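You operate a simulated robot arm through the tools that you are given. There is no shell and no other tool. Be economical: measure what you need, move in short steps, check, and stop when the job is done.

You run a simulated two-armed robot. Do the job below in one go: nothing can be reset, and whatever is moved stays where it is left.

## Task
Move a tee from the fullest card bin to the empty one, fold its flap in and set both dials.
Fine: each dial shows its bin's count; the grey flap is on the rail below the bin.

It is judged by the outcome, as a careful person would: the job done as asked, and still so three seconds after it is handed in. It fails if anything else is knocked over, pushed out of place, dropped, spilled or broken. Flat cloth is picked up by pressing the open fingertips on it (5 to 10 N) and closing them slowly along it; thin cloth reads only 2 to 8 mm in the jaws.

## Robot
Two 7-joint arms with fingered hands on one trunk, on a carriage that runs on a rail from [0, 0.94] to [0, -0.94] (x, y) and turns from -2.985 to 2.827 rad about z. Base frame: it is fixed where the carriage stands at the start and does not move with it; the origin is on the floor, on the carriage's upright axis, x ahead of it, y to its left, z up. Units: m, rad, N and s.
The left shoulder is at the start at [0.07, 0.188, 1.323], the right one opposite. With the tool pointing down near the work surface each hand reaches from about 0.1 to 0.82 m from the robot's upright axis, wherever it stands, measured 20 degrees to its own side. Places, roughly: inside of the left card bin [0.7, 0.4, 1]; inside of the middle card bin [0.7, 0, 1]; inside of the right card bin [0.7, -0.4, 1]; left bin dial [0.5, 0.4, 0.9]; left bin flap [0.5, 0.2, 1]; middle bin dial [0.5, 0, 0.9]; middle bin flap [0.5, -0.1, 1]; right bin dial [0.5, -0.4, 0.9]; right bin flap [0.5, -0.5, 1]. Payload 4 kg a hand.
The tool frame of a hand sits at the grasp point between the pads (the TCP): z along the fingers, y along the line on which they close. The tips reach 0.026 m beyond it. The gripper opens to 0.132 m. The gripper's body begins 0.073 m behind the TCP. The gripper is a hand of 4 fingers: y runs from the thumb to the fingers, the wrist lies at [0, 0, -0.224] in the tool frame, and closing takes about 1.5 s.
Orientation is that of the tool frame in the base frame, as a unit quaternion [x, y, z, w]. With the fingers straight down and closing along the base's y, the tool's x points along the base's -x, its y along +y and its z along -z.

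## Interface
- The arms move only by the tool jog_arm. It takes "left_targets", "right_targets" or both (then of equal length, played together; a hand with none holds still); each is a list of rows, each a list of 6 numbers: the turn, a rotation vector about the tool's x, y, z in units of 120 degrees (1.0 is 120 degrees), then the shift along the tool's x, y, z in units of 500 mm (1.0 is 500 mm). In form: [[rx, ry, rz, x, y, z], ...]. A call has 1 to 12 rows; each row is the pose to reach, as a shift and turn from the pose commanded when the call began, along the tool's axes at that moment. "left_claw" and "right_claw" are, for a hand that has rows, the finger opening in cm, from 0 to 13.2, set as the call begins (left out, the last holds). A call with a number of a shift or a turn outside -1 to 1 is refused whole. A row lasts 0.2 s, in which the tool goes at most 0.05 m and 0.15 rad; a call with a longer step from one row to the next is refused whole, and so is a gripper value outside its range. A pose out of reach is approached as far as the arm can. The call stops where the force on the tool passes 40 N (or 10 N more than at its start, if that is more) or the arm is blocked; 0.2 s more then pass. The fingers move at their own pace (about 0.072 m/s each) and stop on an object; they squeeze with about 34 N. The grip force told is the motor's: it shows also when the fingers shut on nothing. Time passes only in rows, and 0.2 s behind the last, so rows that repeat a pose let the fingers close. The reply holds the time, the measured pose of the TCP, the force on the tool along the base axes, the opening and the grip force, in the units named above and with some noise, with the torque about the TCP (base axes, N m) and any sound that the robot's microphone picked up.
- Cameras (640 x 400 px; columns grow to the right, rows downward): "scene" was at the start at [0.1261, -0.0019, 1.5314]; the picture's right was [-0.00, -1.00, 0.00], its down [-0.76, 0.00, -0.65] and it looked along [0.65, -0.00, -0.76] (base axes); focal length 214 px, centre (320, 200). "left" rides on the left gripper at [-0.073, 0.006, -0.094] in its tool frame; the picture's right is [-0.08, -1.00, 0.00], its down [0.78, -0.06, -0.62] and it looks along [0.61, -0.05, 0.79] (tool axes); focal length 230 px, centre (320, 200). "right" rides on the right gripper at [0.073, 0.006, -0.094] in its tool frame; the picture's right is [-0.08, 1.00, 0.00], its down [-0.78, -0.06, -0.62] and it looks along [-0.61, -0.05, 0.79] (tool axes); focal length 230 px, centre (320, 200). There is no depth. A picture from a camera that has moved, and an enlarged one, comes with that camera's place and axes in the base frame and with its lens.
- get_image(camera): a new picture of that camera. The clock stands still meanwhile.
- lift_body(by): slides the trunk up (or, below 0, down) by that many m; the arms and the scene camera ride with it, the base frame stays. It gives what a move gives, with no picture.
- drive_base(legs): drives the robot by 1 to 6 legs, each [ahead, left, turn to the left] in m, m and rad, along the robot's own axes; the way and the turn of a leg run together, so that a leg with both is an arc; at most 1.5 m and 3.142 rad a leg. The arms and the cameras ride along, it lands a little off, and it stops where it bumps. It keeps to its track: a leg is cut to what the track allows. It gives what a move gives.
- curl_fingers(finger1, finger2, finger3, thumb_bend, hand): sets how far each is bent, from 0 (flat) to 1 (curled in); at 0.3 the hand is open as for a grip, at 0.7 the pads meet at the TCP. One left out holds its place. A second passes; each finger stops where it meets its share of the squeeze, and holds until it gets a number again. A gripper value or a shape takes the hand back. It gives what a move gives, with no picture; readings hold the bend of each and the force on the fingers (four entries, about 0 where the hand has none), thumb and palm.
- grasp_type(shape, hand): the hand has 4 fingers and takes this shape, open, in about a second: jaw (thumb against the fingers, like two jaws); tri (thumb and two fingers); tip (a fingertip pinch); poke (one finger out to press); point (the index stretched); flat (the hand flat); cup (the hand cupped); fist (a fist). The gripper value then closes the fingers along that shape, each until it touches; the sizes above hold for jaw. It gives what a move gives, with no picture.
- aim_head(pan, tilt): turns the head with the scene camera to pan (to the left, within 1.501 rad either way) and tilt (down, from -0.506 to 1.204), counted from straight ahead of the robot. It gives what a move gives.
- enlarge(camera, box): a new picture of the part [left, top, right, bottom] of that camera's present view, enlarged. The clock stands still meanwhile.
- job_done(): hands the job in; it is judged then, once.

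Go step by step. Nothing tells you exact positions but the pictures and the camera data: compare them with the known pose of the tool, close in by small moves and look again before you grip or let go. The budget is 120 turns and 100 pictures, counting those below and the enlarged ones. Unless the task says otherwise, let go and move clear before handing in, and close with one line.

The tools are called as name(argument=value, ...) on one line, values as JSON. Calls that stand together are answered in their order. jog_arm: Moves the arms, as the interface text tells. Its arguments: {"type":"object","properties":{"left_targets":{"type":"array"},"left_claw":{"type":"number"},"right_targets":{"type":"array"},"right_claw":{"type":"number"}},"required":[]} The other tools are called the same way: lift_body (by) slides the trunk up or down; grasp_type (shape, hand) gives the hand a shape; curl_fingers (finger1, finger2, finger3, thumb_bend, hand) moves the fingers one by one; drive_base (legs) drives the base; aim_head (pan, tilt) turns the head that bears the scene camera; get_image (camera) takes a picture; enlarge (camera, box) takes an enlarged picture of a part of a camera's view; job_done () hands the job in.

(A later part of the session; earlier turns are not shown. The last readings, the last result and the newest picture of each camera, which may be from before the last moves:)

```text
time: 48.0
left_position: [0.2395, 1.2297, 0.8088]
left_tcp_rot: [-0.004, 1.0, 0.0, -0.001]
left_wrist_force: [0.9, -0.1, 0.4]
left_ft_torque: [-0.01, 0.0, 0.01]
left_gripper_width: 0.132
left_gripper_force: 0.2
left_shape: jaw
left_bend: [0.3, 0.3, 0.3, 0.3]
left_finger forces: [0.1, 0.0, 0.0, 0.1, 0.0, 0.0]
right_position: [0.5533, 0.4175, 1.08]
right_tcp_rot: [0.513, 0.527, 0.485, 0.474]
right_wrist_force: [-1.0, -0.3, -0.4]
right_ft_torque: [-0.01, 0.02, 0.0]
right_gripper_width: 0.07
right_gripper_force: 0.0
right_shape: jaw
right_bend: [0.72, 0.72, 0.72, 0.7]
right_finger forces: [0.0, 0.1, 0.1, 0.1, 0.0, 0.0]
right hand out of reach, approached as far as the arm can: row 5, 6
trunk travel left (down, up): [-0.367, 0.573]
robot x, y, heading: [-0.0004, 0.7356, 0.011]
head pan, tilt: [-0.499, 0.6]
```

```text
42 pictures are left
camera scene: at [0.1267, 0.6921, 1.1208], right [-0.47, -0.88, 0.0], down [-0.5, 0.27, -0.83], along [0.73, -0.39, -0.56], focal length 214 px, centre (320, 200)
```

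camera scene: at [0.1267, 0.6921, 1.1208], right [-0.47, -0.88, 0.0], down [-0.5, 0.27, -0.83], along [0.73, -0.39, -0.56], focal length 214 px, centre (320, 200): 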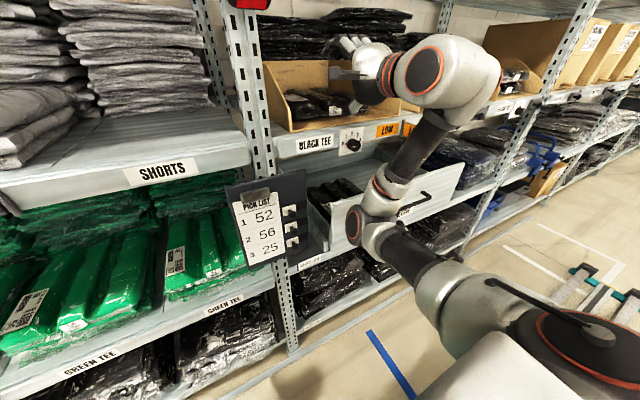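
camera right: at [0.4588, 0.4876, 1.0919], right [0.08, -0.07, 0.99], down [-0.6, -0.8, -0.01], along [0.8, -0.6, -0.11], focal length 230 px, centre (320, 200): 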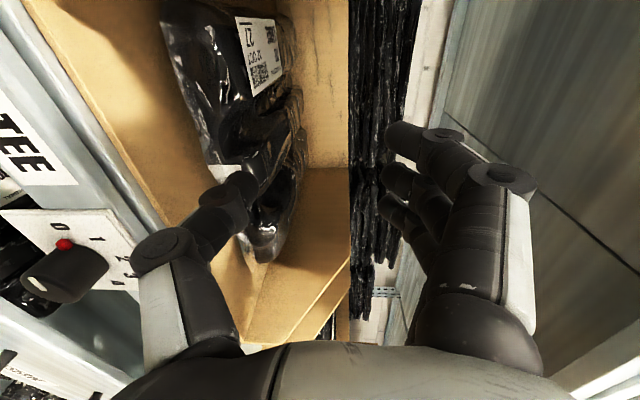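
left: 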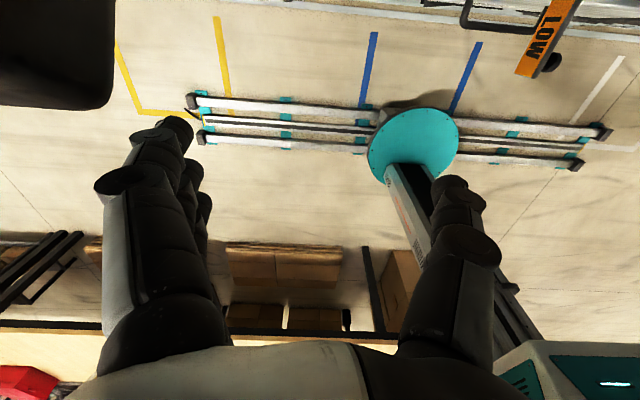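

The tee lies flat inside the left bin. Next come the dials: I'll back off upward and roll the hand back to close horizontally.

jog_arm(right_targets=[[0, 0, 0, 0, 0.06, 0], [0, 0, -0.068, 0, 0.1, -0.01], [0, 0, -0.136, 0, 0.1, -0.02], [0, 0, -0.205, 0, 0.1, -0.03], [0, 0, -0.273, 0, 0.1, -0.04], [0, 0, -0.341, 0, 0.1, -0.05], [0, 0, -0.409, 0, 0.1, -0.06], [0, 0, -0.477, 0, 0.1, -0.07], [0, 0, -0.545, 0, 0.1, -0.08], [0, 0, -0.614, 0, 0.1, -0.09], [0, 0, -0.682, 0, 0.1, -0.1], [0, 0, -0.75, 0, 0.1, -0.1]])

get_image(camera="right")

get_image(camera="scene")

```text
time: 50.6
left_position: [0.2397, 1.2301, 0.8086]
left_tcp_rot: [-0.004, 1.0, 0.0, 0.0]
left_wrist_force: [0.9, 0.2, -0.4]
left_ft_torque: [-0.01, -0.01, 0.01]
left_gripper_width: 0.1319
left_gripper_force: 0.1
left_shape: jaw
left_bend: [0.3, 0.3, 0.3, 0.3]
left_finger forces: [0.0, 0.0, 0.0, 0.0, 0.0, 0.1]
right_position: [0.5085, 0.4166, 1.1348]
right_tcp_rot: [-0.011, 0.737, 0.007, 0.676]
right_wrist_force: [-1.0, 0.2, 0.3]
right_ft_torque: [0.01, -0.02, -0.01]
right_gripper_width: 0.0702
right_gripper_force: 0.1
right_shape: jaw
right_bend: [0.72, 0.72, 0.72, 0.7]
right_finger forces: [0.0, 0.0, 0.0, 0.0, 0.0, 0.0]
right hand out of reach, approached as far as the arm can: row 1
trunk travel left (down, up): [-0.367, 0.573]
robot x, y, heading: [-0.0002, 0.7336, 0.002]
head pan, tilt: [-0.499, 0.6]
```

```text
41 pictures are left
camera right: at [0.4079, 0.4189, 1.0693], right [-0.02, 1.0, 0.07], down [-0.55, -0.07, 0.83], along [0.84, -0.02, 0.55], focal length 230 px, centre (320, 200)
```

right: 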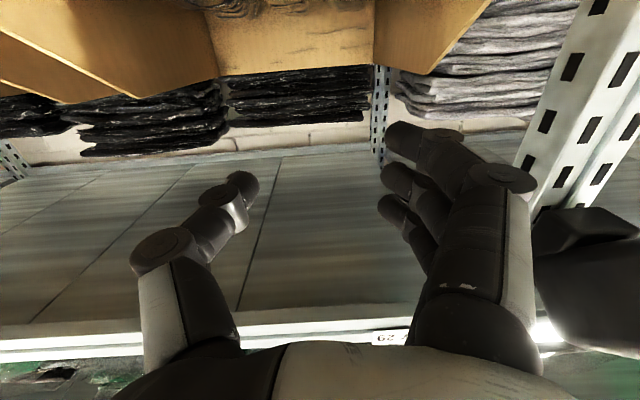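

```text
40 pictures are left
camera scene: at [0.1267, 0.6919, 1.1208], right [-0.47, -0.88, 0.0], down [-0.5, 0.27, -0.83], along [0.73, -0.39, -0.56], focal length 214 px, centre (320, 200)
```

scene: 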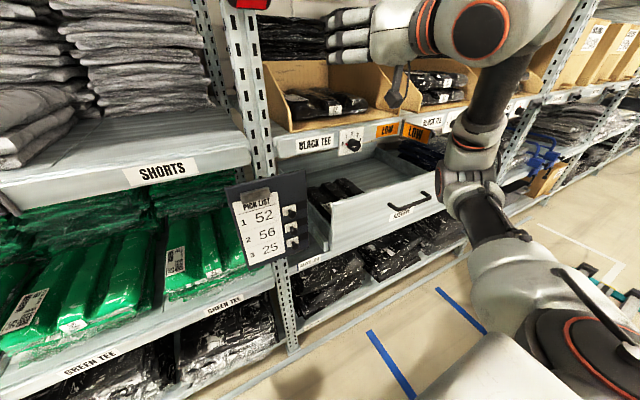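

The hand is level and reachable here. I'll retract a little and lower it in front of the left dial for a close look.

jog_arm(right_targets=[[0, 0, 0, 0.005, 0, -0.06], [0, 0, 0, 0.01, 0, -0.12], [0, -0.01, 0, 0.09, -0.01, -0.113], [0, -0.02, 0, 0.17, -0.02, -0.106], [0, -0.03, 0, 0.25, -0.03, -0.099], [0, -0.0415, 0, 0.33, -0.04, -0.092], [0, -0.0415, 0, 0.369, -0.05, -0.089]])

get_image(camera="right")

get_image(camera="scene")

```text
time: 52.2
left_position: [0.2393, 1.2256, 0.8092]
left_tcp_rot: [-0.005, 1.0, 0.002, 0.0]
left_wrist_force: [-1.4, -0.1, 0.5]
left_ft_torque: [0.04, -0.03, 0.0]
left_gripper_width: 0.1319
left_gripper_force: 0.2
left_shape: jaw
left_bend: [0.3, 0.3, 0.3, 0.3]
left_finger forces: [0.0, 0.1, 0.1, 0.0, 0.1, 0.0]
right_position: [0.4853, 0.3726, 0.9826]
right_tcp_rot: [-0.01, 0.707, 0.01, 0.708]
right_wrist_force: [0.3, -0.1, -0.8]
right_ft_torque: [0.0, 0.03, 0.04]
right_gripper_width: 0.07
right_gripper_force: 0.0
right_shape: jaw
right_bend: [0.72, 0.72, 0.72, 0.7]
right_finger forces: [0.1, 0.1, 0.0, 0.1, 0.1, 0.0]
right hand out of reach, approached as far as the arm can: row 5, 6, 7
trunk travel left (down, up): [-0.367, 0.573]
robot x, y, heading: [0.0014, 0.7354, 0.01]
head pan, tilt: [-0.499, 0.6]
```

```text
39 pictures are left
camera right: at [0.3911, 0.3751, 0.9081], right [-0.03, 1.0, 0.08], down [-0.62, -0.08, 0.78], along [0.79, -0.03, 0.62], focal length 230 px, centre (320, 200)
```

right: 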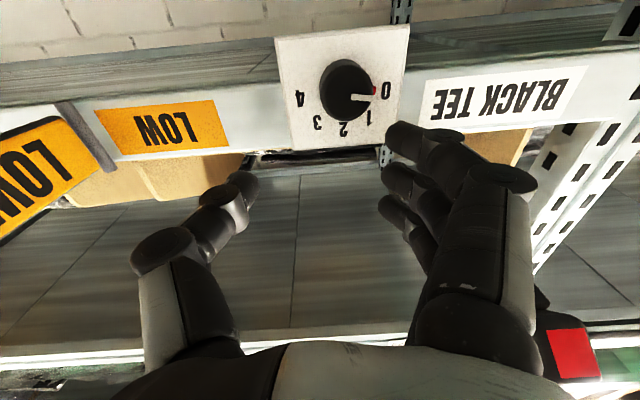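

```text
38 pictures are left
camera scene: at [0.1265, 0.6896, 1.1209], right [-0.47, -0.88, 0.0], down [-0.5, 0.27, -0.82], along [0.73, -0.39, -0.57], focal length 214 px, centre (320, 200)
```

scene: 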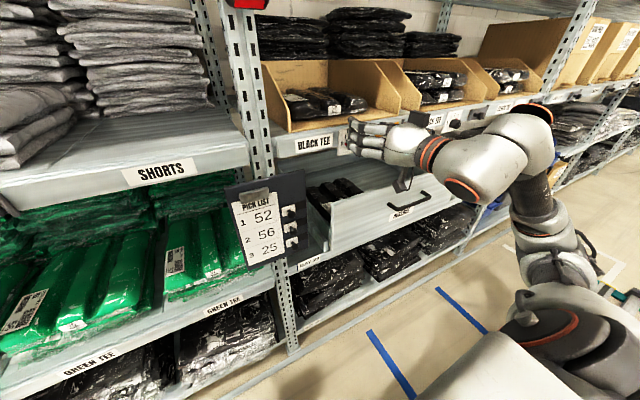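

The knob is at about [0.52, 0.389, 0.94] and reads 0. I'll shift sideways and use the trunk to come level with it.

jog_arm(right_targets=[[0, 0, 0, 0, 0.016, 0], [0, 0, 0, 0, 0.032, 0], [0, 0, 0, 0, 0.032, 0]])

lift_body(by=-0.042)

get_image(camera="right")

```text
time: 53.0
left_position: [0.2384, 1.2295, 0.8086]
left_tcp_rot: [-0.004, 1.0, 0.001, -0.001]
left_wrist_force: [-0.6, -0.6, 0.5]
left_ft_torque: [-0.01, 0.0, -0.03]
left_gripper_width: 0.1318
left_gripper_force: 0.0
left_shape: jaw
left_bend: [0.3, 0.3, 0.3, 0.3]
left_finger forces: [0.0, 0.0, 0.1, 0.0, 0.0, 0.1]
right_position: [0.4865, 0.3743, 0.9826]
right_tcp_rot: [-0.009, 0.707, 0.009, 0.707]
right_wrist_force: [-0.9, 0.7, 0.1]
right_ft_torque: [0.01, -0.02, 0.01]
right_gripper_width: 0.0702
right_gripper_force: 0.0
right_shape: jaw
right_bend: [0.72, 0.72, 0.72, 0.7]
right_finger forces: [0.1, 0.1, 0.1, 0.1, 0.0, 0.0]
right hand out of reach, approached as far as the arm can: row 1, 2, 3
trunk travel left (down, up): [-0.367, 0.573]
robot x, y, heading: [-0.0013, 0.7319, 0.008]
head pan, tilt: [-0.499, 0.6]
```

```text
time: 53.9
left_position: [0.2393, 1.2297, 0.7667]
left_tcp_rot: [-0.003, 1.0, 0.0, 0.0]
left_wrist_force: [0.1, 0.6, -0.5]
left_ft_torque: [-0.01, -0.01, -0.01]
left_gripper_width: 0.1318
left_gripper_force: 0.1
left_shape: jaw
left_bend: [0.3, 0.3, 0.3, 0.3]
left_finger forces: [0.0, 0.0, 0.1, 0.1, 0.1, 0.1]
right_position: [0.4867, 0.3747, 0.9405]
right_tcp_rot: [-0.01, 0.707, 0.009, 0.707]
right_wrist_force: [-1.0, -0.6, -0.4]
right_ft_torque: [0.01, -0.04, 0.01]
right_gripper_width: 0.0702
right_gripper_force: 0.1
right_shape: jaw
right_bend: [0.72, 0.72, 0.72, 0.7]
right_finger forces: [0.0, 0.0, 0.0, 0.1, 0.0, 0.0]
trunk travel left (down, up): [-0.325, 0.615]
robot x, y, heading: [-0.0001, 0.7338, 0.009]
head pan, tilt: [-0.499, 0.6]
```

```text
37 pictures are left
camera right: at [0.3912, 0.3771, 0.8665], right [-0.03, 1.0, 0.08], down [-0.61, -0.08, 0.79], along [0.79, -0.03, 0.61], focal length 230 px, centre (320, 200)
```

right: 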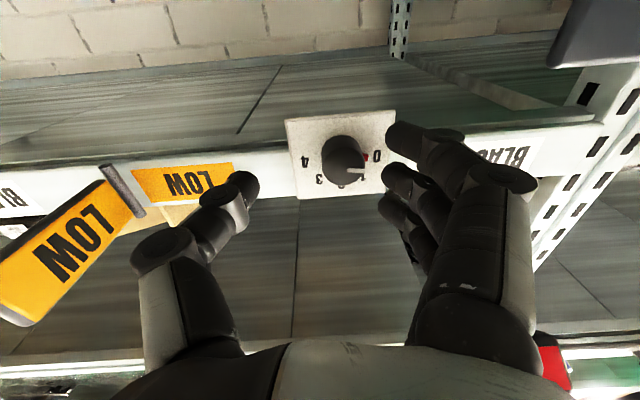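

The knob face is at about [0.528, 0.39, 0.940] and the hand is 15 mm too far right. I'll nudge the base left.

drive_base(legs=[[0, 0.016, 0]])

jog_arm(right_targets=[[0, 0, 0, 0, 0, 0.02], [0, 0, 0, 0, 0, 0.03], [0, 0, 0, 0, 0, 0.03]])

get_image(camera="right")

```text
time: 54.6
left_position: [0.2396, 1.245, 0.766]
left_tcp_rot: [-0.005, 1.0, 0.0, 0.0]
left_wrist_force: [-0.3, 0.2, 0.3]
left_ft_torque: [-0.03, -0.03, -0.01]
left_gripper_width: 0.1318
left_gripper_force: 0.1
left_shape: jaw
left_bend: [0.3, 0.3, 0.3, 0.3]
left_finger forces: [0.0, 0.0, 0.0, 0.0, 0.0, 0.0]
right_position: [0.4864, 0.3896, 0.9405]
right_tcp_rot: [-0.011, 0.707, 0.008, 0.707]
right_wrist_force: [0.1, -0.7, 0.0]
right_ft_torque: [-0.01, 0.02, -0.02]
right_gripper_width: 0.07
right_gripper_force: 0.1
right_shape: jaw
right_bend: [0.72, 0.72, 0.72, 0.7]
right_finger forces: [0.0, 0.1, 0.1, 0.1, 0.1, 0.0]
trunk travel left (down, up): [-0.325, 0.615]
robot x, y, heading: [0.0012, 0.7521, 0.01]
head pan, tilt: [-0.499, 0.6]
```

```text
time: 55.4
left_position: [0.2392, 1.2447, 0.7654]
left_tcp_rot: [-0.005, 1.0, 0.0, -0.001]
left_wrist_force: [-0.4, 0.7, 0.8]
left_ft_torque: [-0.01, 0.01, 0.01]
left_gripper_width: 0.1318
left_gripper_force: 0.1
left_shape: jaw
left_bend: [0.3, 0.3, 0.3, 0.3]
left_finger forces: [0.1, 0.1, 0.0, 0.0, 0.0, 0.1]
right_position: [0.5011, 0.3913, 0.9397]
right_tcp_rot: [-0.01, 0.707, 0.008, 0.707]
right_wrist_force: [-0.1, 0.1, -1.0]
right_ft_torque: [0.0, 0.01, -0.01]
right_gripper_width: 0.0701
right_gripper_force: 0.1
right_shape: jaw
right_bend: [0.72, 0.72, 0.72, 0.7]
right_finger forces: [0.1, 0.0, 0.1, 0.1, 0.1, 0.0]
trunk travel left (down, up): [-0.325, 0.615]
robot x, y, heading: [-0.0008, 0.7499, 0.009]
head pan, tilt: [-0.499, 0.6]
```

```text
36 pictures are left
camera right: at [0.4061, 0.3933, 0.8658], right [-0.03, 1.0, 0.08], down [-0.61, -0.08, 0.79], along [0.79, -0.03, 0.61], focal length 230 px, centre (320, 200)
```

right: 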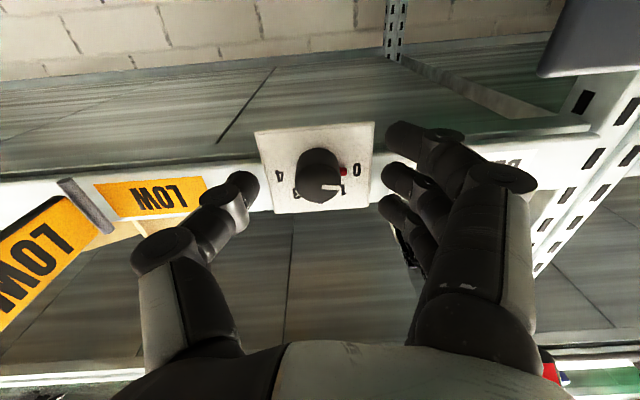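

The knob is centred between thumb and middle finger. I'll advance 16 mm and close on it.

jog_arm(right_targets=[[0, 0, 0, 0, 0, 0.016], [0, 0, 0, 0, 0, 0.032], [0, 0, 0, 0, 0, 0.032]])

jog_arm(right_targets=[[0, 0, 0, 0, 0, 0], [0, 0, 0, 0, 0, 0], [0, 0, 0, 0, 0, 0], [0, 0, 0, 0, 0, 0], [0, 0, 0, 0, 0, 0]], right_claw=1.5)

get_image(camera="right")

```text
time: 56.2
left_position: [0.2363, 1.2445, 0.7675]
left_tcp_rot: [-0.003, 1.0, 0.002, 0.002]
left_wrist_force: [-0.4, -0.3, 0.4]
left_ft_torque: [0.01, -0.01, 0.0]
left_gripper_width: 0.1317
left_gripper_force: 0.1
left_shape: jaw
left_bend: [0.3, 0.3, 0.3, 0.3]
left_finger forces: [0.0, 0.1, 0.0, 0.0, 0.0, 0.0]
right_position: [0.5124, 0.3912, 0.942]
right_tcp_rot: [-0.01, 0.705, 0.007, 0.709]
right_wrist_force: [-32.4, -0.8, -7.2]
right_ft_torque: [0.3, 0.2, -1.49]
right_gripper_width: 0.0691
right_gripper_force: 0.1
right_shape: jaw
right_bend: [0.72, 0.72, 0.72, 0.7]
right_finger forces: [0.0, 0.7, 0.1, 0.0, 31.3, 0.0]
trunk travel left (down, up): [-0.325, 0.615]
robot x, y, heading: [-0.001, 0.7534, 0.006]
head pan, tilt: [-0.499, 0.6]
```

```text
time: 57.4
left_position: [0.2358, 1.2462, 0.7678]
left_tcp_rot: [-0.004, 1.0, 0.0, 0.002]
left_wrist_force: [0.3, -0.8, 0.3]
left_ft_torque: [0.0, 0.01, -0.01]
left_gripper_width: 0.1319
left_gripper_force: 0.1
left_shape: jaw
left_bend: [0.3, 0.3, 0.3, 0.3]
left_finger forces: [0.0, 0.1, 0.1, 0.1, 0.0, 0.0]
right_position: [0.5125, 0.3911, 0.942]
right_tcp_rot: [-0.011, 0.705, 0.009, 0.709]
right_wrist_force: [-37.8, 3.1, -4.4]
right_ft_torque: [0.21, 0.3, 0.48]
right_gripper_width: 0.0516
right_gripper_force: 34.3
right_shape: jaw
right_bend: [0.74, 0.74, 0.74, 0.7]
right_finger forces: [23.4, 15.1, 17.7, 0.0, 87.5, 0.0]
trunk travel left (down, up): [-0.325, 0.615]
robot x, y, heading: [0.0008, 0.7514, 0.006]
head pan, tilt: [-0.499, 0.6]
```

```text
35 pictures are left
camera right: at [0.4185, 0.394, 0.8678], right [-0.03, 1.0, 0.07], down [-0.62, -0.08, 0.78], along [0.79, -0.02, 0.62], focal length 230 px, centre (320, 200)
```

right: 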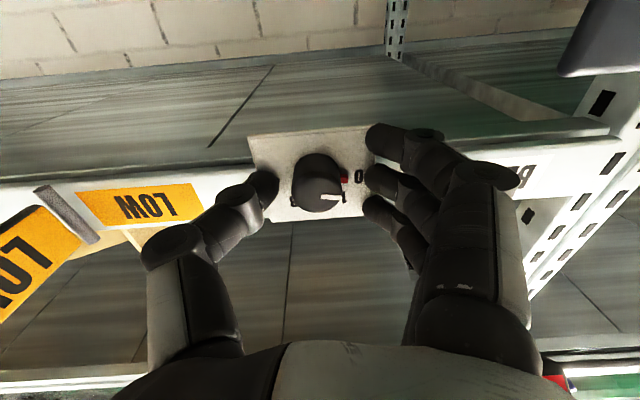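

The fingertips are jamming on the plate. I'll open, back off to about x 0.503 and close again.

jog_arm(right_targets=[[0, 0, 0, 0, 0, -0.01], [0, 0, 0, 0, 0, -0.02], [0, 0, 0, 0, 0, -0.026], [0, 0, 0, 0, 0, -0.026]], right_claw=6.5)

jog_arm(right_targets=[[0, 0, 0, 0, 0, 0], [0, 0, 0, 0, 0, 0], [0, 0, 0, 0, 0, 0], [0, 0, 0, 0, 0, 0], [0, 0, 0, 0, 0, 0], [0, 0, 0, 0, 0, 0]], right_claw=1.5)

get_image(camera="right")

```text
time: 58.4
left_position: [0.2388, 1.2443, 0.7668]
left_tcp_rot: [-0.004, 1.0, 0.001, 0.0]
left_wrist_force: [0.7, -0.4, 0.0]
left_ft_torque: [-0.06, -0.01, -0.05]
left_gripper_width: 0.1316
left_gripper_force: 0.2
left_shape: jaw
left_bend: [0.3, 0.3, 0.3, 0.3]
left_finger forces: [0.0, 0.0, 0.0, 0.0, 0.0, 0.0]
right_position: [0.5036, 0.3918, 0.9407]
right_tcp_rot: [-0.01, 0.707, 0.01, 0.707]
right_wrist_force: [0.8, -0.7, -1.2]
right_ft_torque: [-0.02, -0.01, 0.04]
right_gripper_width: 0.0639
right_gripper_force: 0.0
right_shape: jaw
right_bend: [0.73, 0.73, 0.73, 0.7]
right_finger forces: [0.0, 0.0, 0.0, 0.0, 0.0, 0.0]
trunk travel left (down, up): [-0.325, 0.615]
robot x, y, heading: [-0.0019, 0.7491, 0.008]
head pan, tilt: [-0.499, 0.6]
```

```text
time: 59.8
left_position: [0.2388, 1.2434, 0.7683]
left_tcp_rot: [-0.004, 1.0, 0.001, -0.001]
left_wrist_force: [-0.3, 0.7, -0.1]
left_ft_torque: [-0.02, -0.01, -0.03]
left_gripper_width: 0.1317
left_gripper_force: 0.0
left_shape: jaw
left_bend: [0.3, 0.3, 0.3, 0.3]
left_finger forces: [0.0, 0.0, 0.1, 0.0, 0.0, 0.1]
right_position: [0.5038, 0.3877, 0.9403]
right_tcp_rot: [-0.009, 0.707, 0.009, 0.707]
right_wrist_force: [3.9, -17.1, 4.7]
right_ft_torque: [-0.01, -0.08, -0.21]
right_gripper_width: 0.0074
right_gripper_force: 33.5
right_shape: jaw
right_bend: [0.69, 0.72, 0.69, 0.7]
right_finger forces: [0.0, 13.4, 0.0, 0.0, 30.8, 0.0]
trunk travel left (down, up): [-0.325, 0.615]
robot x, y, heading: [-0.0006, 0.7546, 0.005]
head pan, tilt: [-0.499, 0.6]
```

```text
34 pictures are left
camera right: at [0.4094, 0.3911, 0.8661], right [-0.02, 1.0, 0.08], down [-0.62, -0.08, 0.78], along [0.79, -0.03, 0.62], focal length 230 px, centre (320, 200)
```

right: 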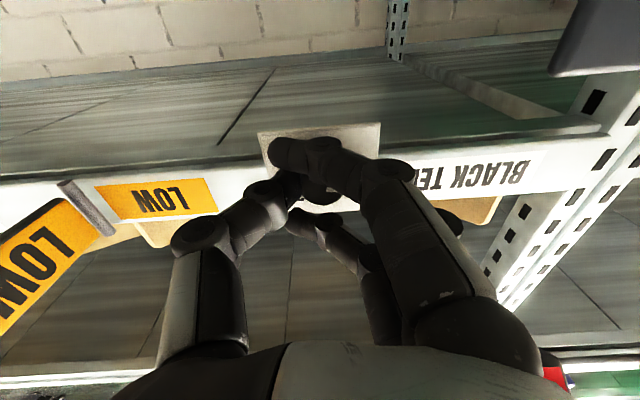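

Middle finger and thumb hold the knob. I'll turn it +45° about the tool axis, clockwise as seen from the front.

jog_arm(right_targets=[[0, 0, 0.0625, 0, 0, 0], [0, 0, 0.125, 0, 0, 0], [0, 0, 0.1875, 0, 0, 0], [0, 0, 0.25, 0, 0, 0], [0, 0, 0.3125, 0, 0, 0], [0, 0, 0.375, 0, 0, 0], [0, 0, 0.375, 0, 0, 0]])

get_image(camera="right")

```text
time: 61.4
left_position: [0.2392, 1.2423, 0.7681]
left_tcp_rot: [-0.004, 1.0, 0.002, -0.001]
left_wrist_force: [0.0, 0.0, 0.1]
left_ft_torque: [0.04, 0.01, 0.01]
left_gripper_width: 0.132
left_gripper_force: 0.0
left_shape: jaw
left_bend: [0.3, 0.3, 0.3, 0.3]
left_finger forces: [0.0, 0.1, 0.1, 0.0, 0.0, 0.0]
right_position: [0.5042, 0.3895, 0.9389]
right_tcp_rot: [0.263, 0.657, 0.279, 0.649]
right_wrist_force: [-2.0, -14.4, -7.4]
right_ft_torque: [0.01, 0.07, -0.16]
right_gripper_width: 0.0072
right_gripper_force: 34.3
right_shape: jaw
right_bend: [0.69, 0.72, 0.69, 0.7]
right_finger forces: [0.0, 14.8, 0.0, 0.0, 29.7, 0.0]
trunk travel left (down, up): [-0.325, 0.615]
robot x, y, heading: [-0.0045, 0.7461, 0.006]
head pan, tilt: [-0.499, 0.6]
```

```text
33 pictures are left
camera right: at [0.4083, 0.4414, 0.8905], right [-0.02, 0.65, 0.76], down [-0.6, -0.62, 0.51], along [0.8, -0.45, 0.4], focal length 230 px, centre (320, 200)
```

right: 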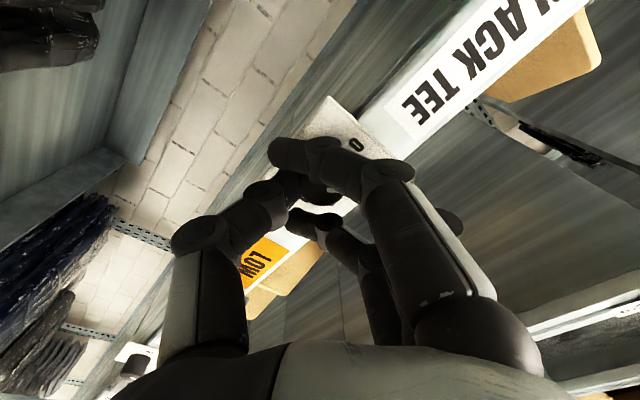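

The hand turned 45°. I'll let go, back off and look at the dial.

jog_arm(right_targets=[[0, 0, 0, 0, 0, 0], [0, 0, 0, 0, 0, 0], [0, 0, 0, 0, 0, 0], [0, 0, 0, 0, 0, -0.03], [0, 0, 0, 0, 0, -0.06]], right_claw=7.0)

enlarge(camera="right", box=[240, 60, 420, 240])

```text
time: 62.6
left_position: [0.2382, 1.2454, 0.766]
left_tcp_rot: [-0.005, 1.0, 0.0, 0.0]
left_wrist_force: [-0.3, 0.2, -0.1]
left_ft_torque: [-0.02, 0.0, 0.03]
left_gripper_width: 0.1318
left_gripper_force: 0.3
left_shape: jaw
left_bend: [0.3, 0.3, 0.3, 0.3]
left_finger forces: [0.0, 0.0, 0.0, 0.0, 0.1, 0.1]
right_position: [0.4878, 0.3905, 0.9398]
right_tcp_rot: [0.261, 0.658, 0.279, 0.649]
right_wrist_force: [-0.3, 0.7, 0.0]
right_ft_torque: [-0.02, 0.01, -0.01]
right_gripper_width: 0.0695
right_gripper_force: 0.1
right_shape: jaw
right_bend: [0.72, 0.72, 0.72, 0.7]
right_finger forces: [0.0, 0.0, 0.0, 0.0, 0.0, 0.1]
right hand out of reach, approached as far as the arm can: row 5
trunk travel left (down, up): [-0.325, 0.615]
robot x, y, heading: [-0.0006, 0.7466, 0.005]
head pan, tilt: [-0.499, 0.6]
```

```text
2.22 times, centred on (330, 150) of right
camera zoom: at [0.3929, 0.4433, 0.8918], right [-0.02, 0.65, 0.76], down [-0.6, -0.61, 0.51], along [0.8, -0.45, 0.4], focal length 511 px, centre (298, 311)
```

zoom: 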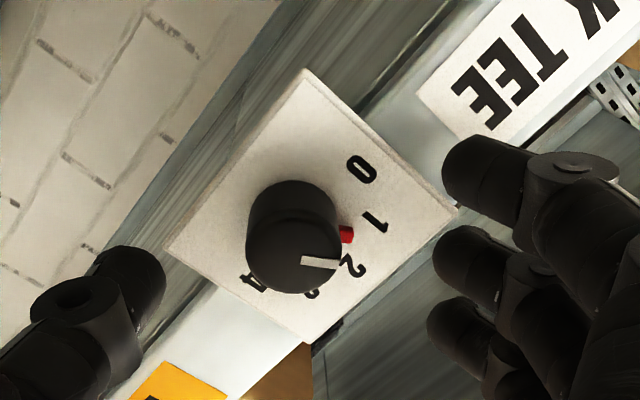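

The pointer is near 1, but the oblique view makes it hard to judge. I'll aim the head camera at it.

aim_head(pan=-0.55, tilt=0.4)

enlarge(camera="scene", box=[220, 100, 420, 300])

```text
time: 63.4
left_position: [0.2395, 1.2444, 0.7657]
left_tcp_rot: [-0.005, 1.0, 0.001, 0.0]
left_wrist_force: [0.6, -1.2, -0.5]
left_ft_torque: [0.0, -0.03, 0.0]
left_gripper_width: 0.1319
left_gripper_force: 0.1
left_shape: jaw
left_bend: [0.3, 0.3, 0.3, 0.3]
left_finger forces: [0.1, 0.1, 0.0, 0.1, 0.0, 0.0]
right_position: [0.4872, 0.389, 0.9407]
right_tcp_rot: [0.261, 0.657, 0.279, 0.65]
right_wrist_force: [0.4, 0.2, 0.0]
right_ft_torque: [-0.02, -0.03, 0.01]
right_gripper_width: 0.0694
right_gripper_force: 0.1
right_shape: jaw
right_bend: [0.72, 0.72, 0.72, 0.7]
right_finger forces: [0.0, 0.0, 0.0, 0.0, 0.1, 0.0]
trunk travel left (down, up): [-0.325, 0.615]
robot x, y, heading: [0.0012, 0.752, 0.009]
head pan, tilt: [-0.55, 0.4]
```

```text
2.00 times, centred on (320, 200) of scene
camera zoom: at [0.1282, 0.7018, 1.097], right [-0.52, -0.86, 0.0], down [-0.33, 0.2, -0.92], along [0.79, -0.47, -0.39], focal length 429 px, centre (320, 200)
```

zoom: 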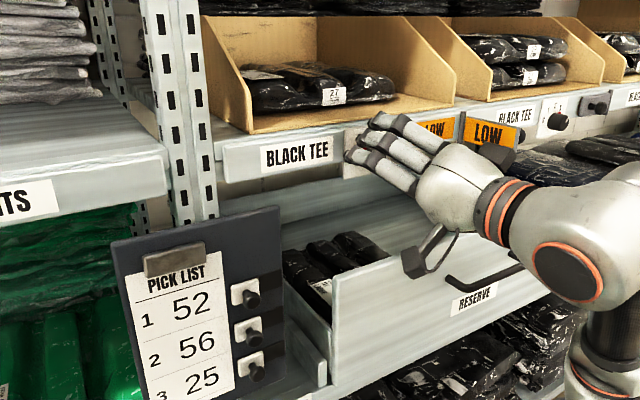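

The hand blocks that view. I'll raise the trunk so the hand clears the flap, roll it back, and then check the dial.

lift_body(by=0.14)

jog_arm(right_targets=[[0, 0, -0.0625, 0, 0, 0], [0, 0, -0.125, 0, 0, 0], [0, 0, -0.1875, 0, 0, 0], [0, 0, -0.25, 0, 0, 0], [0, 0, -0.3125, 0, 0, 0], [0, 0, -0.375, 0, 0, 0]])

drive_base(legs=[[0, -0.27, 0]])

aim_head(pan=-0.15, tilt=0.6)

get_image(camera="scene")

```text
time: 65.0
left_position: [0.2392, 1.2448, 0.9067]
left_tcp_rot: [-0.005, 1.0, 0.0, 0.0]
left_wrist_force: [0.4, -0.2, -0.5]
left_ft_torque: [0.03, -0.01, -0.03]
left_gripper_width: 0.1319
left_gripper_force: 0.0
left_shape: jaw
left_bend: [0.3, 0.3, 0.3, 0.3]
left_finger forces: [0.0, 0.0, 0.1, 0.0, 0.1, 0.1]
right_position: [0.4883, 0.3895, 1.0797]
right_tcp_rot: [0.261, 0.657, 0.279, 0.65]
right_wrist_force: [0.1, -0.4, -0.5]
right_ft_torque: [-0.01, -0.01, 0.01]
right_gripper_width: 0.0697
right_gripper_force: 0.1
right_shape: jaw
right_bend: [0.72, 0.72, 0.72, 0.7]
right_finger forces: [0.0, 0.0, 0.1, 0.0, 0.0, 0.0]
trunk travel left (down, up): [-0.465, 0.475]
robot x, y, heading: [0.008, 0.7473, 0.013]
head pan, tilt: [-0.55, 0.4]
```

```text
time: 66.4
left_position: [0.2381, 1.2453, 0.9065]
left_tcp_rot: [-0.004, 1.0, 0.001, -0.001]
left_wrist_force: [0.0, -0.2, 0.2]
left_ft_torque: [0.0, 0.0, -0.01]
left_gripper_width: 0.1318
left_gripper_force: 0.1
left_shape: jaw
left_bend: [0.3, 0.3, 0.3, 0.3]
left_finger forces: [0.1, 0.0, 0.0, 0.1, 0.0, 0.0]
right_position: [0.4878, 0.3882, 1.0793]
right_tcp_rot: [-0.011, 0.707, 0.007, 0.707]
right_wrist_force: [-0.1, -0.5, 0.3]
right_ft_torque: [-0.03, 0.0, -0.01]
right_gripper_width: 0.0698
right_gripper_force: 0.0
right_shape: jaw
right_bend: [0.72, 0.72, 0.72, 0.7]
right_finger forces: [0.1, 0.0, 0.0, 0.0, 0.0, 0.0]
trunk travel left (down, up): [-0.465, 0.475]
robot x, y, heading: [0.0001, 0.7508, 0.01]
head pan, tilt: [-0.55, 0.4]
```

```text
time: 68.3
left_position: [0.2399, 0.9727, 0.9061]
left_tcp_rot: [-0.003, 1.0, 0.001, 0.0]
left_wrist_force: [-0.4, 0.3, 0.4]
left_ft_torque: [-0.02, 0.05, -0.07]
left_gripper_width: 0.1317
left_gripper_force: 0.1
left_shape: jaw
left_bend: [0.3, 0.3, 0.3, 0.3]
left_finger forces: [0.0, 0.0, 0.0, 0.0, 0.1, 0.0]
right_position: [0.4863, 0.1158, 1.0788]
right_tcp_rot: [-0.009, 0.707, 0.009, 0.707]
right_wrist_force: [0.0, 0.9, -0.2]
right_ft_torque: [0.0, -0.04, -0.03]
right_gripper_width: 0.0696
right_gripper_force: 0.0
right_shape: jaw
right_bend: [0.72, 0.72, 0.72, 0.7]
right_finger forces: [0.1, 0.0, 0.0, 0.0, 0.0, 0.0]
trunk travel left (down, up): [-0.465, 0.475]
robot x, y, heading: [-0.0012, 0.4785, 0.002]
head pan, tilt: [-0.55, 0.4]
```

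```text
time: 69.2
left_position: [0.2396, 0.9723, 0.9052]
left_tcp_rot: [-0.004, 1.0, -0.001, 0.0]
left_wrist_force: [-0.1, 0.1, -0.4]
left_ft_torque: [-0.01, 0.02, -0.03]
left_gripper_width: 0.132
left_gripper_force: 0.1
left_shape: jaw
left_bend: [0.3, 0.3, 0.3, 0.3]
left_finger forces: [0.0, 0.0, 0.0, 0.0, 0.0, 0.1]
right_position: [0.4868, 0.1163, 1.079]
right_tcp_rot: [-0.009, 0.707, 0.008, 0.707]
right_wrist_force: [-0.8, 0.4, 0.3]
right_ft_torque: [0.03, 0.0, 0.02]
right_gripper_width: 0.0697
right_gripper_force: 0.0
right_shape: jaw
right_bend: [0.72, 0.72, 0.72, 0.7]
right_finger forces: [0.0, 0.0, 0.0, 0.1, 0.0, 0.0]
trunk travel left (down, up): [-0.465, 0.475]
robot x, y, heading: [-0.0028, 0.4763, 0.007]
head pan, tilt: [-0.15, 0.6]
```

```text
30 pictures are left
camera scene: at [0.1363, 0.465, 1.2188], right [-0.14, -0.99, 0.0], down [-0.56, 0.08, -0.83], along [0.82, -0.12, -0.56], focal length 214 px, centre (320, 200)
```

scene: 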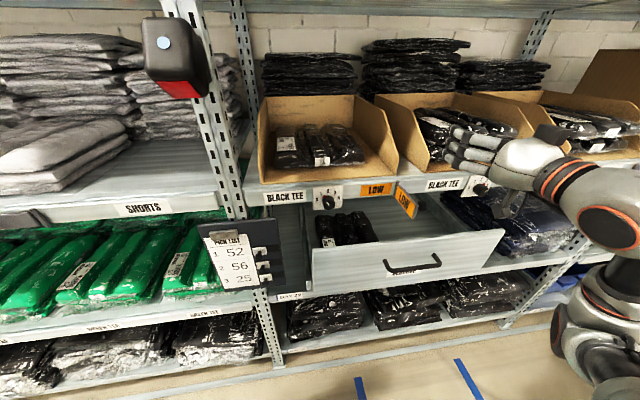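

enlarge(camera="scene", box=[295, 170, 375, 220])

enlarge(camera="scene", box=[350, 165, 510, 265])

```text
8.00 times, centred on (335, 195) of scene
camera zoom: at [0.1363, 0.465, 1.2188], right [-0.14, -0.99, 0.0], down [-0.56, 0.08, -0.83], along [0.82, -0.12, -0.56], focal length 1716 px, centre (200, 240)
```

zoom: 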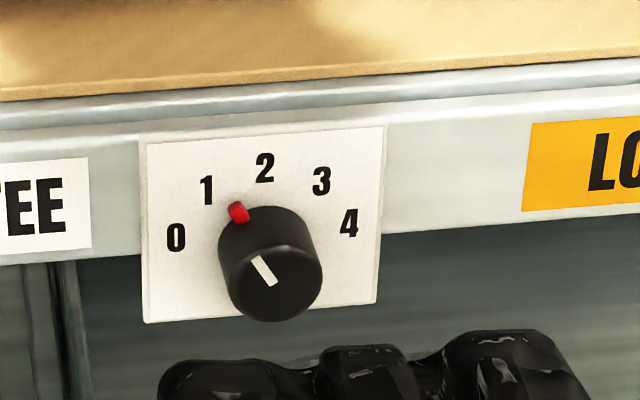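

```text
4.00 times, centred on (430, 215) of scene
camera zoom: at [0.1363, 0.465, 1.2188], right [-0.14, -0.99, 0.0], down [-0.56, 0.08, -0.83], along [0.82, -0.12, -0.56], focal length 858 px, centre (-120, 140)
```

zoom: 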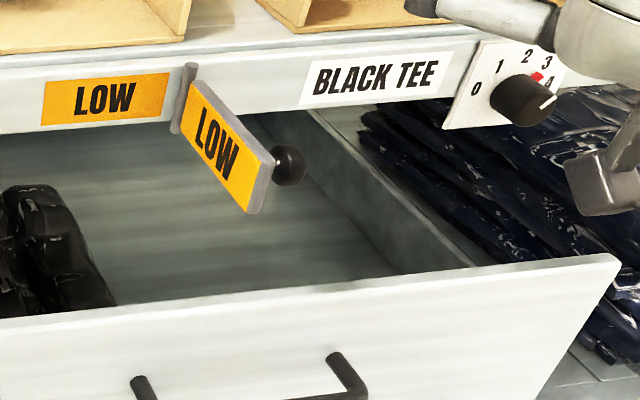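

The left dial reads 1. The left flap is hinged at the right edge of LOW and must swing left onto it. I'll close the hand into a paddle and lower it to the right of the flap.

jog_arm(right_targets=[[0, 0, 0, 0, 0, 0], [0, 0, 0, 0, 0, 0], [0, 0, 0, 0, 0, 0], [0, 0, 0, 0, 0, 0]], right_claw=0.5)

drive_base(legs=[[0, -0.035, 0]])

lift_body(by=-0.125)

get_image(camera="scene")

get_image(camera="right")

```text
time: 70.2
left_position: [0.2391, 0.9723, 0.9065]
left_tcp_rot: [-0.003, 1.0, 0.0, 0.0]
left_wrist_force: [-0.4, 0.0, -0.2]
left_ft_torque: [0.02, -0.01, 0.0]
left_gripper_width: 0.1321
left_gripper_force: 0.1
left_shape: jaw
left_bend: [0.3, 0.3, 0.3, 0.3]
left_finger forces: [0.1, 0.0, 0.0, 0.0, 0.0, 0.1]
right_position: [0.4867, 0.1165, 1.0794]
right_tcp_rot: [-0.009, 0.707, 0.008, 0.707]
right_wrist_force: [1.0, -0.5, 0.3]
right_ft_torque: [0.02, 0.03, -0.02]
right_gripper_width: 0.0054
right_gripper_force: 0.1
right_shape: jaw
right_bend: [0.71, 0.71, 0.71, 0.7]
right_finger forces: [0.0, 0.1, 0.1, 0.1, 0.1, 0.1]
trunk travel left (down, up): [-0.465, 0.475]
robot x, y, heading: [-0.0, 0.4782, 0.006]
head pan, tilt: [-0.15, 0.6]
```

```text
time: 71.1
left_position: [0.2404, 0.9379, 0.9067]
left_tcp_rot: [-0.003, 1.0, 0.001, 0.0]
left_wrist_force: [1.0, 0.2, 0.5]
left_ft_torque: [0.0, 0.02, 0.01]
left_gripper_width: 0.1317
left_gripper_force: 0.0
left_shape: jaw
left_bend: [0.3, 0.3, 0.3, 0.3]
left_finger forces: [0.0, 0.1, 0.0, 0.0, 0.1, 0.0]
right_position: [0.4863, 0.0809, 1.0801]
right_tcp_rot: [-0.009, 0.707, 0.008, 0.707]
right_wrist_force: [0.3, -0.4, 0.1]
right_ft_torque: [0.0, 0.01, 0.03]
right_gripper_width: 0.0055
right_gripper_force: 0.1
right_shape: jaw
right_bend: [0.71, 0.71, 0.71, 0.7]
right_finger forces: [0.0, 0.0, 0.0, 0.0, 0.0, 0.1]
trunk travel left (down, up): [-0.465, 0.475]
robot x, y, heading: [-0.0016, 0.4437, 0.007]
head pan, tilt: [-0.15, 0.6]
```

```text
time: 72.6
left_position: [0.2401, 0.9376, 0.782]
left_tcp_rot: [-0.002, 1.0, 0.0, 0.0]
left_wrist_force: [-0.5, 0.9, 0.4]
left_ft_torque: [-0.01, 0.0, -0.02]
left_gripper_width: 0.1318
left_gripper_force: 0.1
left_shape: jaw
left_bend: [0.3, 0.3, 0.3, 0.3]
left_finger forces: [0.0, 0.0, 0.1, 0.0, 0.0, 0.0]
right_position: [0.4862, 0.0827, 0.9553]
right_tcp_rot: [-0.009, 0.707, 0.008, 0.707]
right_wrist_force: [0.2, -0.8, 0.3]
right_ft_torque: [-0.02, 0.01, 0.0]
right_gripper_width: 0.0055
right_gripper_force: 0.0
right_shape: jaw
right_bend: [0.71, 0.71, 0.71, 0.7]
right_finger forces: [0.0, 0.0, 0.0, 0.0, 0.0, 0.0]
trunk travel left (down, up): [-0.34, 0.6]
robot x, y, heading: [-0.0005, 0.4441, 0.009]
head pan, tilt: [-0.15, 0.6]
```

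```text
27 pictures are left
camera scene: at [0.1362, 0.4304, 1.0939], right [-0.14, -0.99, 0.0], down [-0.56, 0.08, -0.83], along [0.82, -0.12, -0.56], focal length 214 px, centre (320, 200)
```

scene: 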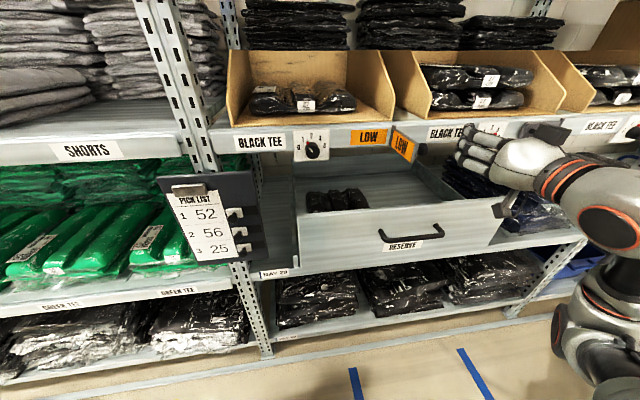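

```text
26 pictures are left
camera right: at [0.3916, 0.0845, 0.8815], right [-0.02, 1.0, 0.08], down [-0.61, -0.07, 0.79], along [0.79, -0.03, 0.61], focal length 230 px, centre (320, 200)
```

right: 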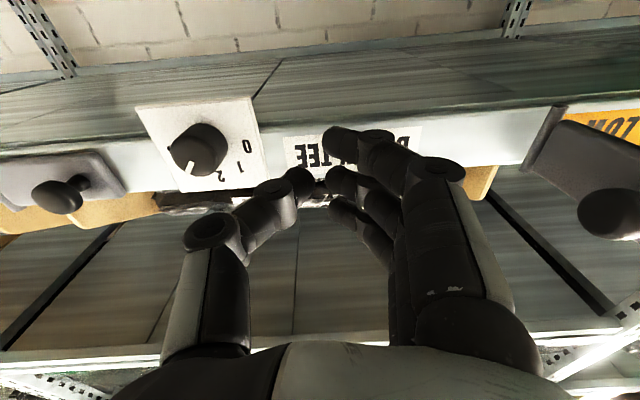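

The hand is beside the flap. I'll sweep left with the base in steps.

drive_base(legs=[[0, 0.13, 0]])

get_image(camera="scene")

```text
time: 73.9
left_position: [0.2398, 1.0706, 0.7819]
left_tcp_rot: [-0.005, 1.0, 0.001, 0.001]
left_wrist_force: [-0.2, -0.2, 0.4]
left_ft_torque: [-0.03, -0.03, 0.01]
left_gripper_width: 0.132
left_gripper_force: 0.1
left_shape: jaw
left_bend: [0.3, 0.3, 0.3, 0.3]
left_finger forces: [0.0, 0.0, 0.0, 0.1, 0.0, 0.0]
right_position: [0.4875, 0.2158, 0.9566]
right_tcp_rot: [-0.011, 0.707, 0.009, 0.707]
right_wrist_force: [-0.4, 0.6, -0.4]
right_ft_torque: [-0.02, -0.02, -0.04]
right_gripper_width: 0.0055
right_gripper_force: 0.0
right_shape: jaw
right_bend: [0.71, 0.71, 0.71, 0.7]
right_finger forces: [0.0, 0.0, 0.0, 0.0, 0.0, 0.0]
trunk travel left (down, up): [-0.34, 0.6]
robot x, y, heading: [0.0004, 0.5808, 0.011]
head pan, tilt: [-0.15, 0.6]
```

```text
25 pictures are left
camera scene: at [0.1363, 0.5633, 1.0938], right [-0.14, -0.99, 0.0], down [-0.56, 0.08, -0.83], along [0.82, -0.12, -0.56], focal length 214 px, centre (320, 200)
```

scene: 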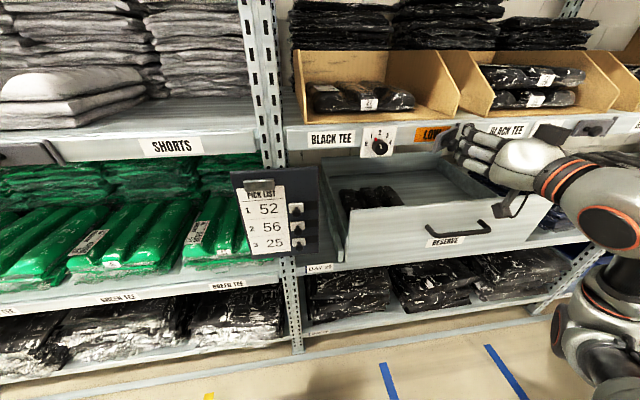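

The flap is swinging with the hand. I'll continue another 7 cm.

drive_base(legs=[[0, 0.06, 0]])

get_image(camera="right")

enlarge(camera="scene", box=[340, 90, 540, 220])

```text
time: 74.9
left_position: [0.2378, 1.131, 0.7814]
left_tcp_rot: [-0.004, 1.0, 0.0, 0.0]
left_wrist_force: [-0.7, 0.4, -0.2]
left_ft_torque: [0.03, -0.01, 0.02]
left_gripper_width: 0.1319
left_gripper_force: 0.0
left_shape: jaw
left_bend: [0.3, 0.3, 0.3, 0.3]
left_finger forces: [0.1, 0.1, 0.0, 0.0, 0.1, 0.0]
right_position: [0.487, 0.2756, 0.9546]
right_tcp_rot: [-0.011, 0.707, 0.009, 0.707]
right_wrist_force: [-3.1, -3.1, -1.6]
right_ft_torque: [-0.06, 0.03, -0.03]
right_gripper_width: 0.005
right_gripper_force: 0.0
right_shape: jaw
right_bend: [0.71, 0.72, 0.71, 0.7]
right_finger forces: [0.0, 4.5, 0.0, 0.0, 0.0, 0.1]
trunk travel left (down, up): [-0.34, 0.6]
robot x, y, heading: [0.0024, 0.6361, 0.007]
head pan, tilt: [-0.15, 0.6]
```

```text
24 pictures are left
camera right: at [0.3927, 0.2774, 0.8813], right [-0.03, 1.0, 0.07], down [-0.61, -0.08, 0.79], along [0.79, -0.02, 0.61], focal length 230 px, centre (320, 200)
```

right: 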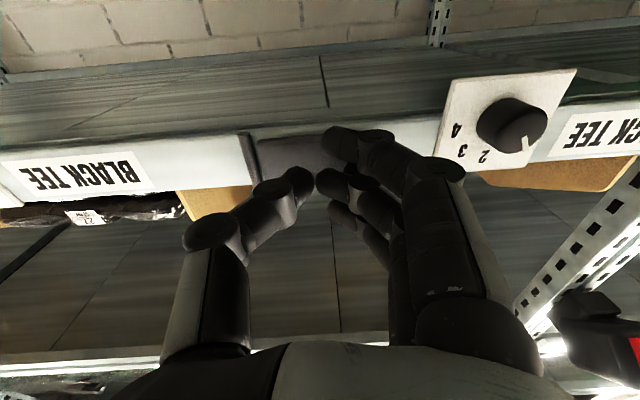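

```text
3.08 times, centred on (440, 155) of scene
camera zoom: at [0.136, 0.6226, 1.0938], right [-0.14, -0.99, 0.0], down [-0.56, 0.08, -0.83], along [0.82, -0.12, -0.56], focal length 660 px, centre (-49, 338)
```

zoom: 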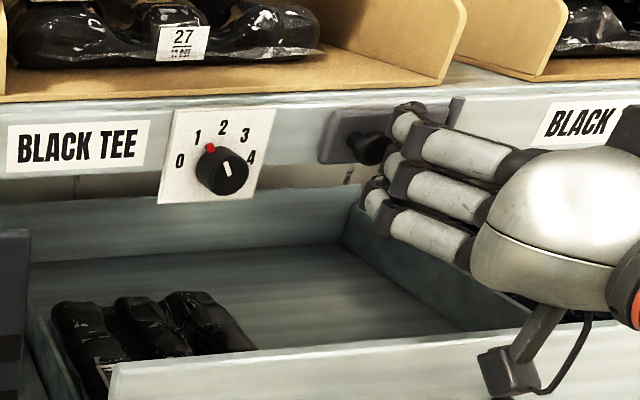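

The flap is nearly flat over LOW. I'll press it in gently with the fingertips.

jog_arm(right_targets=[[0, 0, 0, 0, 0, 0.008], [0, 0, 0, 0, 0, 0.016], [0, 0, 0, 0, 0, 0.024], [0, 0, 0, 0, 0, 0.032]])

enlarge(camera="scene", box=[340, 90, 540, 220])

```text
time: 75.9
left_position: [0.2373, 1.1292, 0.7828]
left_tcp_rot: [-0.004, 1.0, 0.001, 0.003]
left_wrist_force: [-0.8, 0.5, -0.2]
left_ft_torque: [0.02, -0.04, 0.02]
left_gripper_width: 0.1319
left_gripper_force: 0.1
left_shape: jaw
left_bend: [0.3, 0.3, 0.3, 0.3]
left_finger forces: [0.1, 0.0, 0.0, 0.0, 0.0, 0.1]
right_position: [0.496, 0.2724, 0.958]
right_tcp_rot: [-0.011, 0.704, 0.007, 0.71]
right_wrist_force: [-33.8, -4.7, -1.9]
right_ft_torque: [-0.02, 0.05, 0.57]
right_gripper_width: 0.0059
right_gripper_force: 0.1
right_shape: jaw
right_bend: [0.71, 0.75, 0.71, 0.7]
right_finger forces: [0.0, 34.7, 0.1, 0.0, 0.0, 0.0]
trunk travel left (down, up): [-0.34, 0.6]
robot x, y, heading: [0.0007, 0.6356, 0.007]
head pan, tilt: [-0.15, 0.6]
stopped in row 4 (right hand): the force on the tool passed its limit at 41 N (the readings are from after the stop); the commanded pose is now the measured one
```

```text
3.08 times, centred on (440, 155) of scene
camera zoom: at [0.132, 0.621, 1.0944], right [-0.14, -0.99, 0.0], down [-0.56, 0.08, -0.83], along [0.82, -0.12, -0.56], focal length 660 px, centre (-49, 338)
```

zoom: 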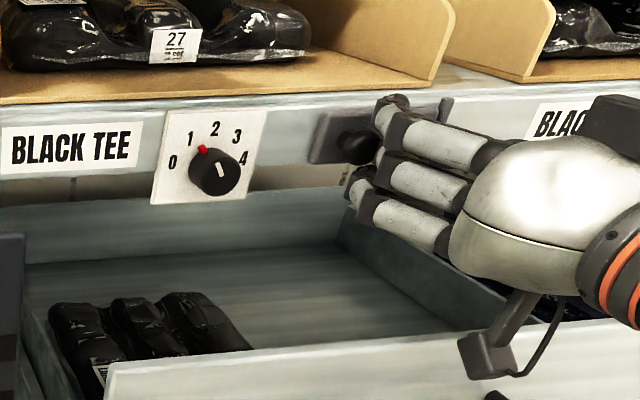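

The flap has bottomed out. I'll back off, raise the hand clear, and inspect both flap and dial.

jog_arm(right_targets=[[0, 0, 0, 0, 0, -0.012], [0, 0, 0, 0, 0, -0.024]])

lift_body(by=0.14)

enlarge(camera="scene", box=[340, 120, 500, 220])

```text
time: 76.5
left_position: [0.238, 1.1294, 0.781]
left_tcp_rot: [-0.004, 1.0, 0.001, 0.0]
left_wrist_force: [0.9, 0.4, -0.1]
left_ft_torque: [0.03, 0.0, -0.01]
left_gripper_width: 0.1318
left_gripper_force: 0.0
left_shape: jaw
left_bend: [0.3, 0.3, 0.3, 0.3]
left_finger forces: [0.0, 0.1, 0.0, 0.1, 0.0, 0.1]
right_position: [0.489, 0.2742, 0.9539]
right_tcp_rot: [-0.012, 0.707, 0.009, 0.707]
right_wrist_force: [-2.4, -4.0, -0.4]
right_ft_torque: [-0.02, 0.03, -0.03]
right_gripper_width: 0.0047
right_gripper_force: 0.0
right_shape: jaw
right_bend: [0.71, 0.73, 0.71, 0.7]
right_finger forces: [0.1, 4.9, 0.0, 0.1, 0.1, 0.0]
trunk travel left (down, up): [-0.34, 0.6]
robot x, y, heading: [0.0044, 0.6379, 0.01]
head pan, tilt: [-0.15, 0.6]
```

```text
time: 78.2
left_position: [0.2388, 1.13, 0.921]
left_tcp_rot: [-0.004, 1.0, 0.001, 0.0]
left_wrist_force: [-0.2, -0.3, -1.0]
left_ft_torque: [-0.01, 0.01, 0.01]
left_gripper_width: 0.1319
left_gripper_force: 0.0
left_shape: jaw
left_bend: [0.3, 0.3, 0.3, 0.3]
left_finger forces: [0.1, 0.1, 0.0, 0.0, 0.0, 0.0]
right_position: [0.4911, 0.2743, 1.094]
right_tcp_rot: [-0.012, 0.707, 0.009, 0.707]
right_wrist_force: [0.0, -0.2, -0.5]
right_ft_torque: [0.0, 0.0, 0.03]
right_gripper_width: 0.005
right_gripper_force: 0.1
right_shape: jaw
right_bend: [0.71, 0.71, 0.71, 0.7]
right_finger forces: [0.0, 0.0, 0.0, 0.0, 0.1, 0.1]
trunk travel left (down, up): [-0.48, 0.46]
robot x, y, heading: [0.0023, 0.6365, 0.012]
head pan, tilt: [-0.15, 0.6]
```

```text
4.00 times, centred on (420, 170) of scene
camera zoom: at [0.1364, 0.6221, 1.2337], right [-0.14, -0.99, 0.0], down [-0.56, 0.08, -0.83], along [0.82, -0.12, -0.56], focal length 858 px, centre (-80, 320)
```

zoom: 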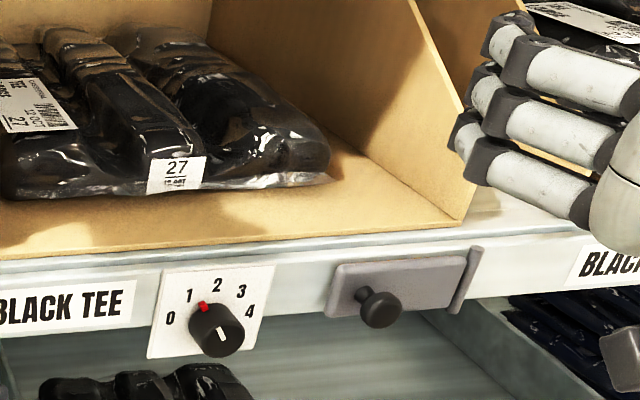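

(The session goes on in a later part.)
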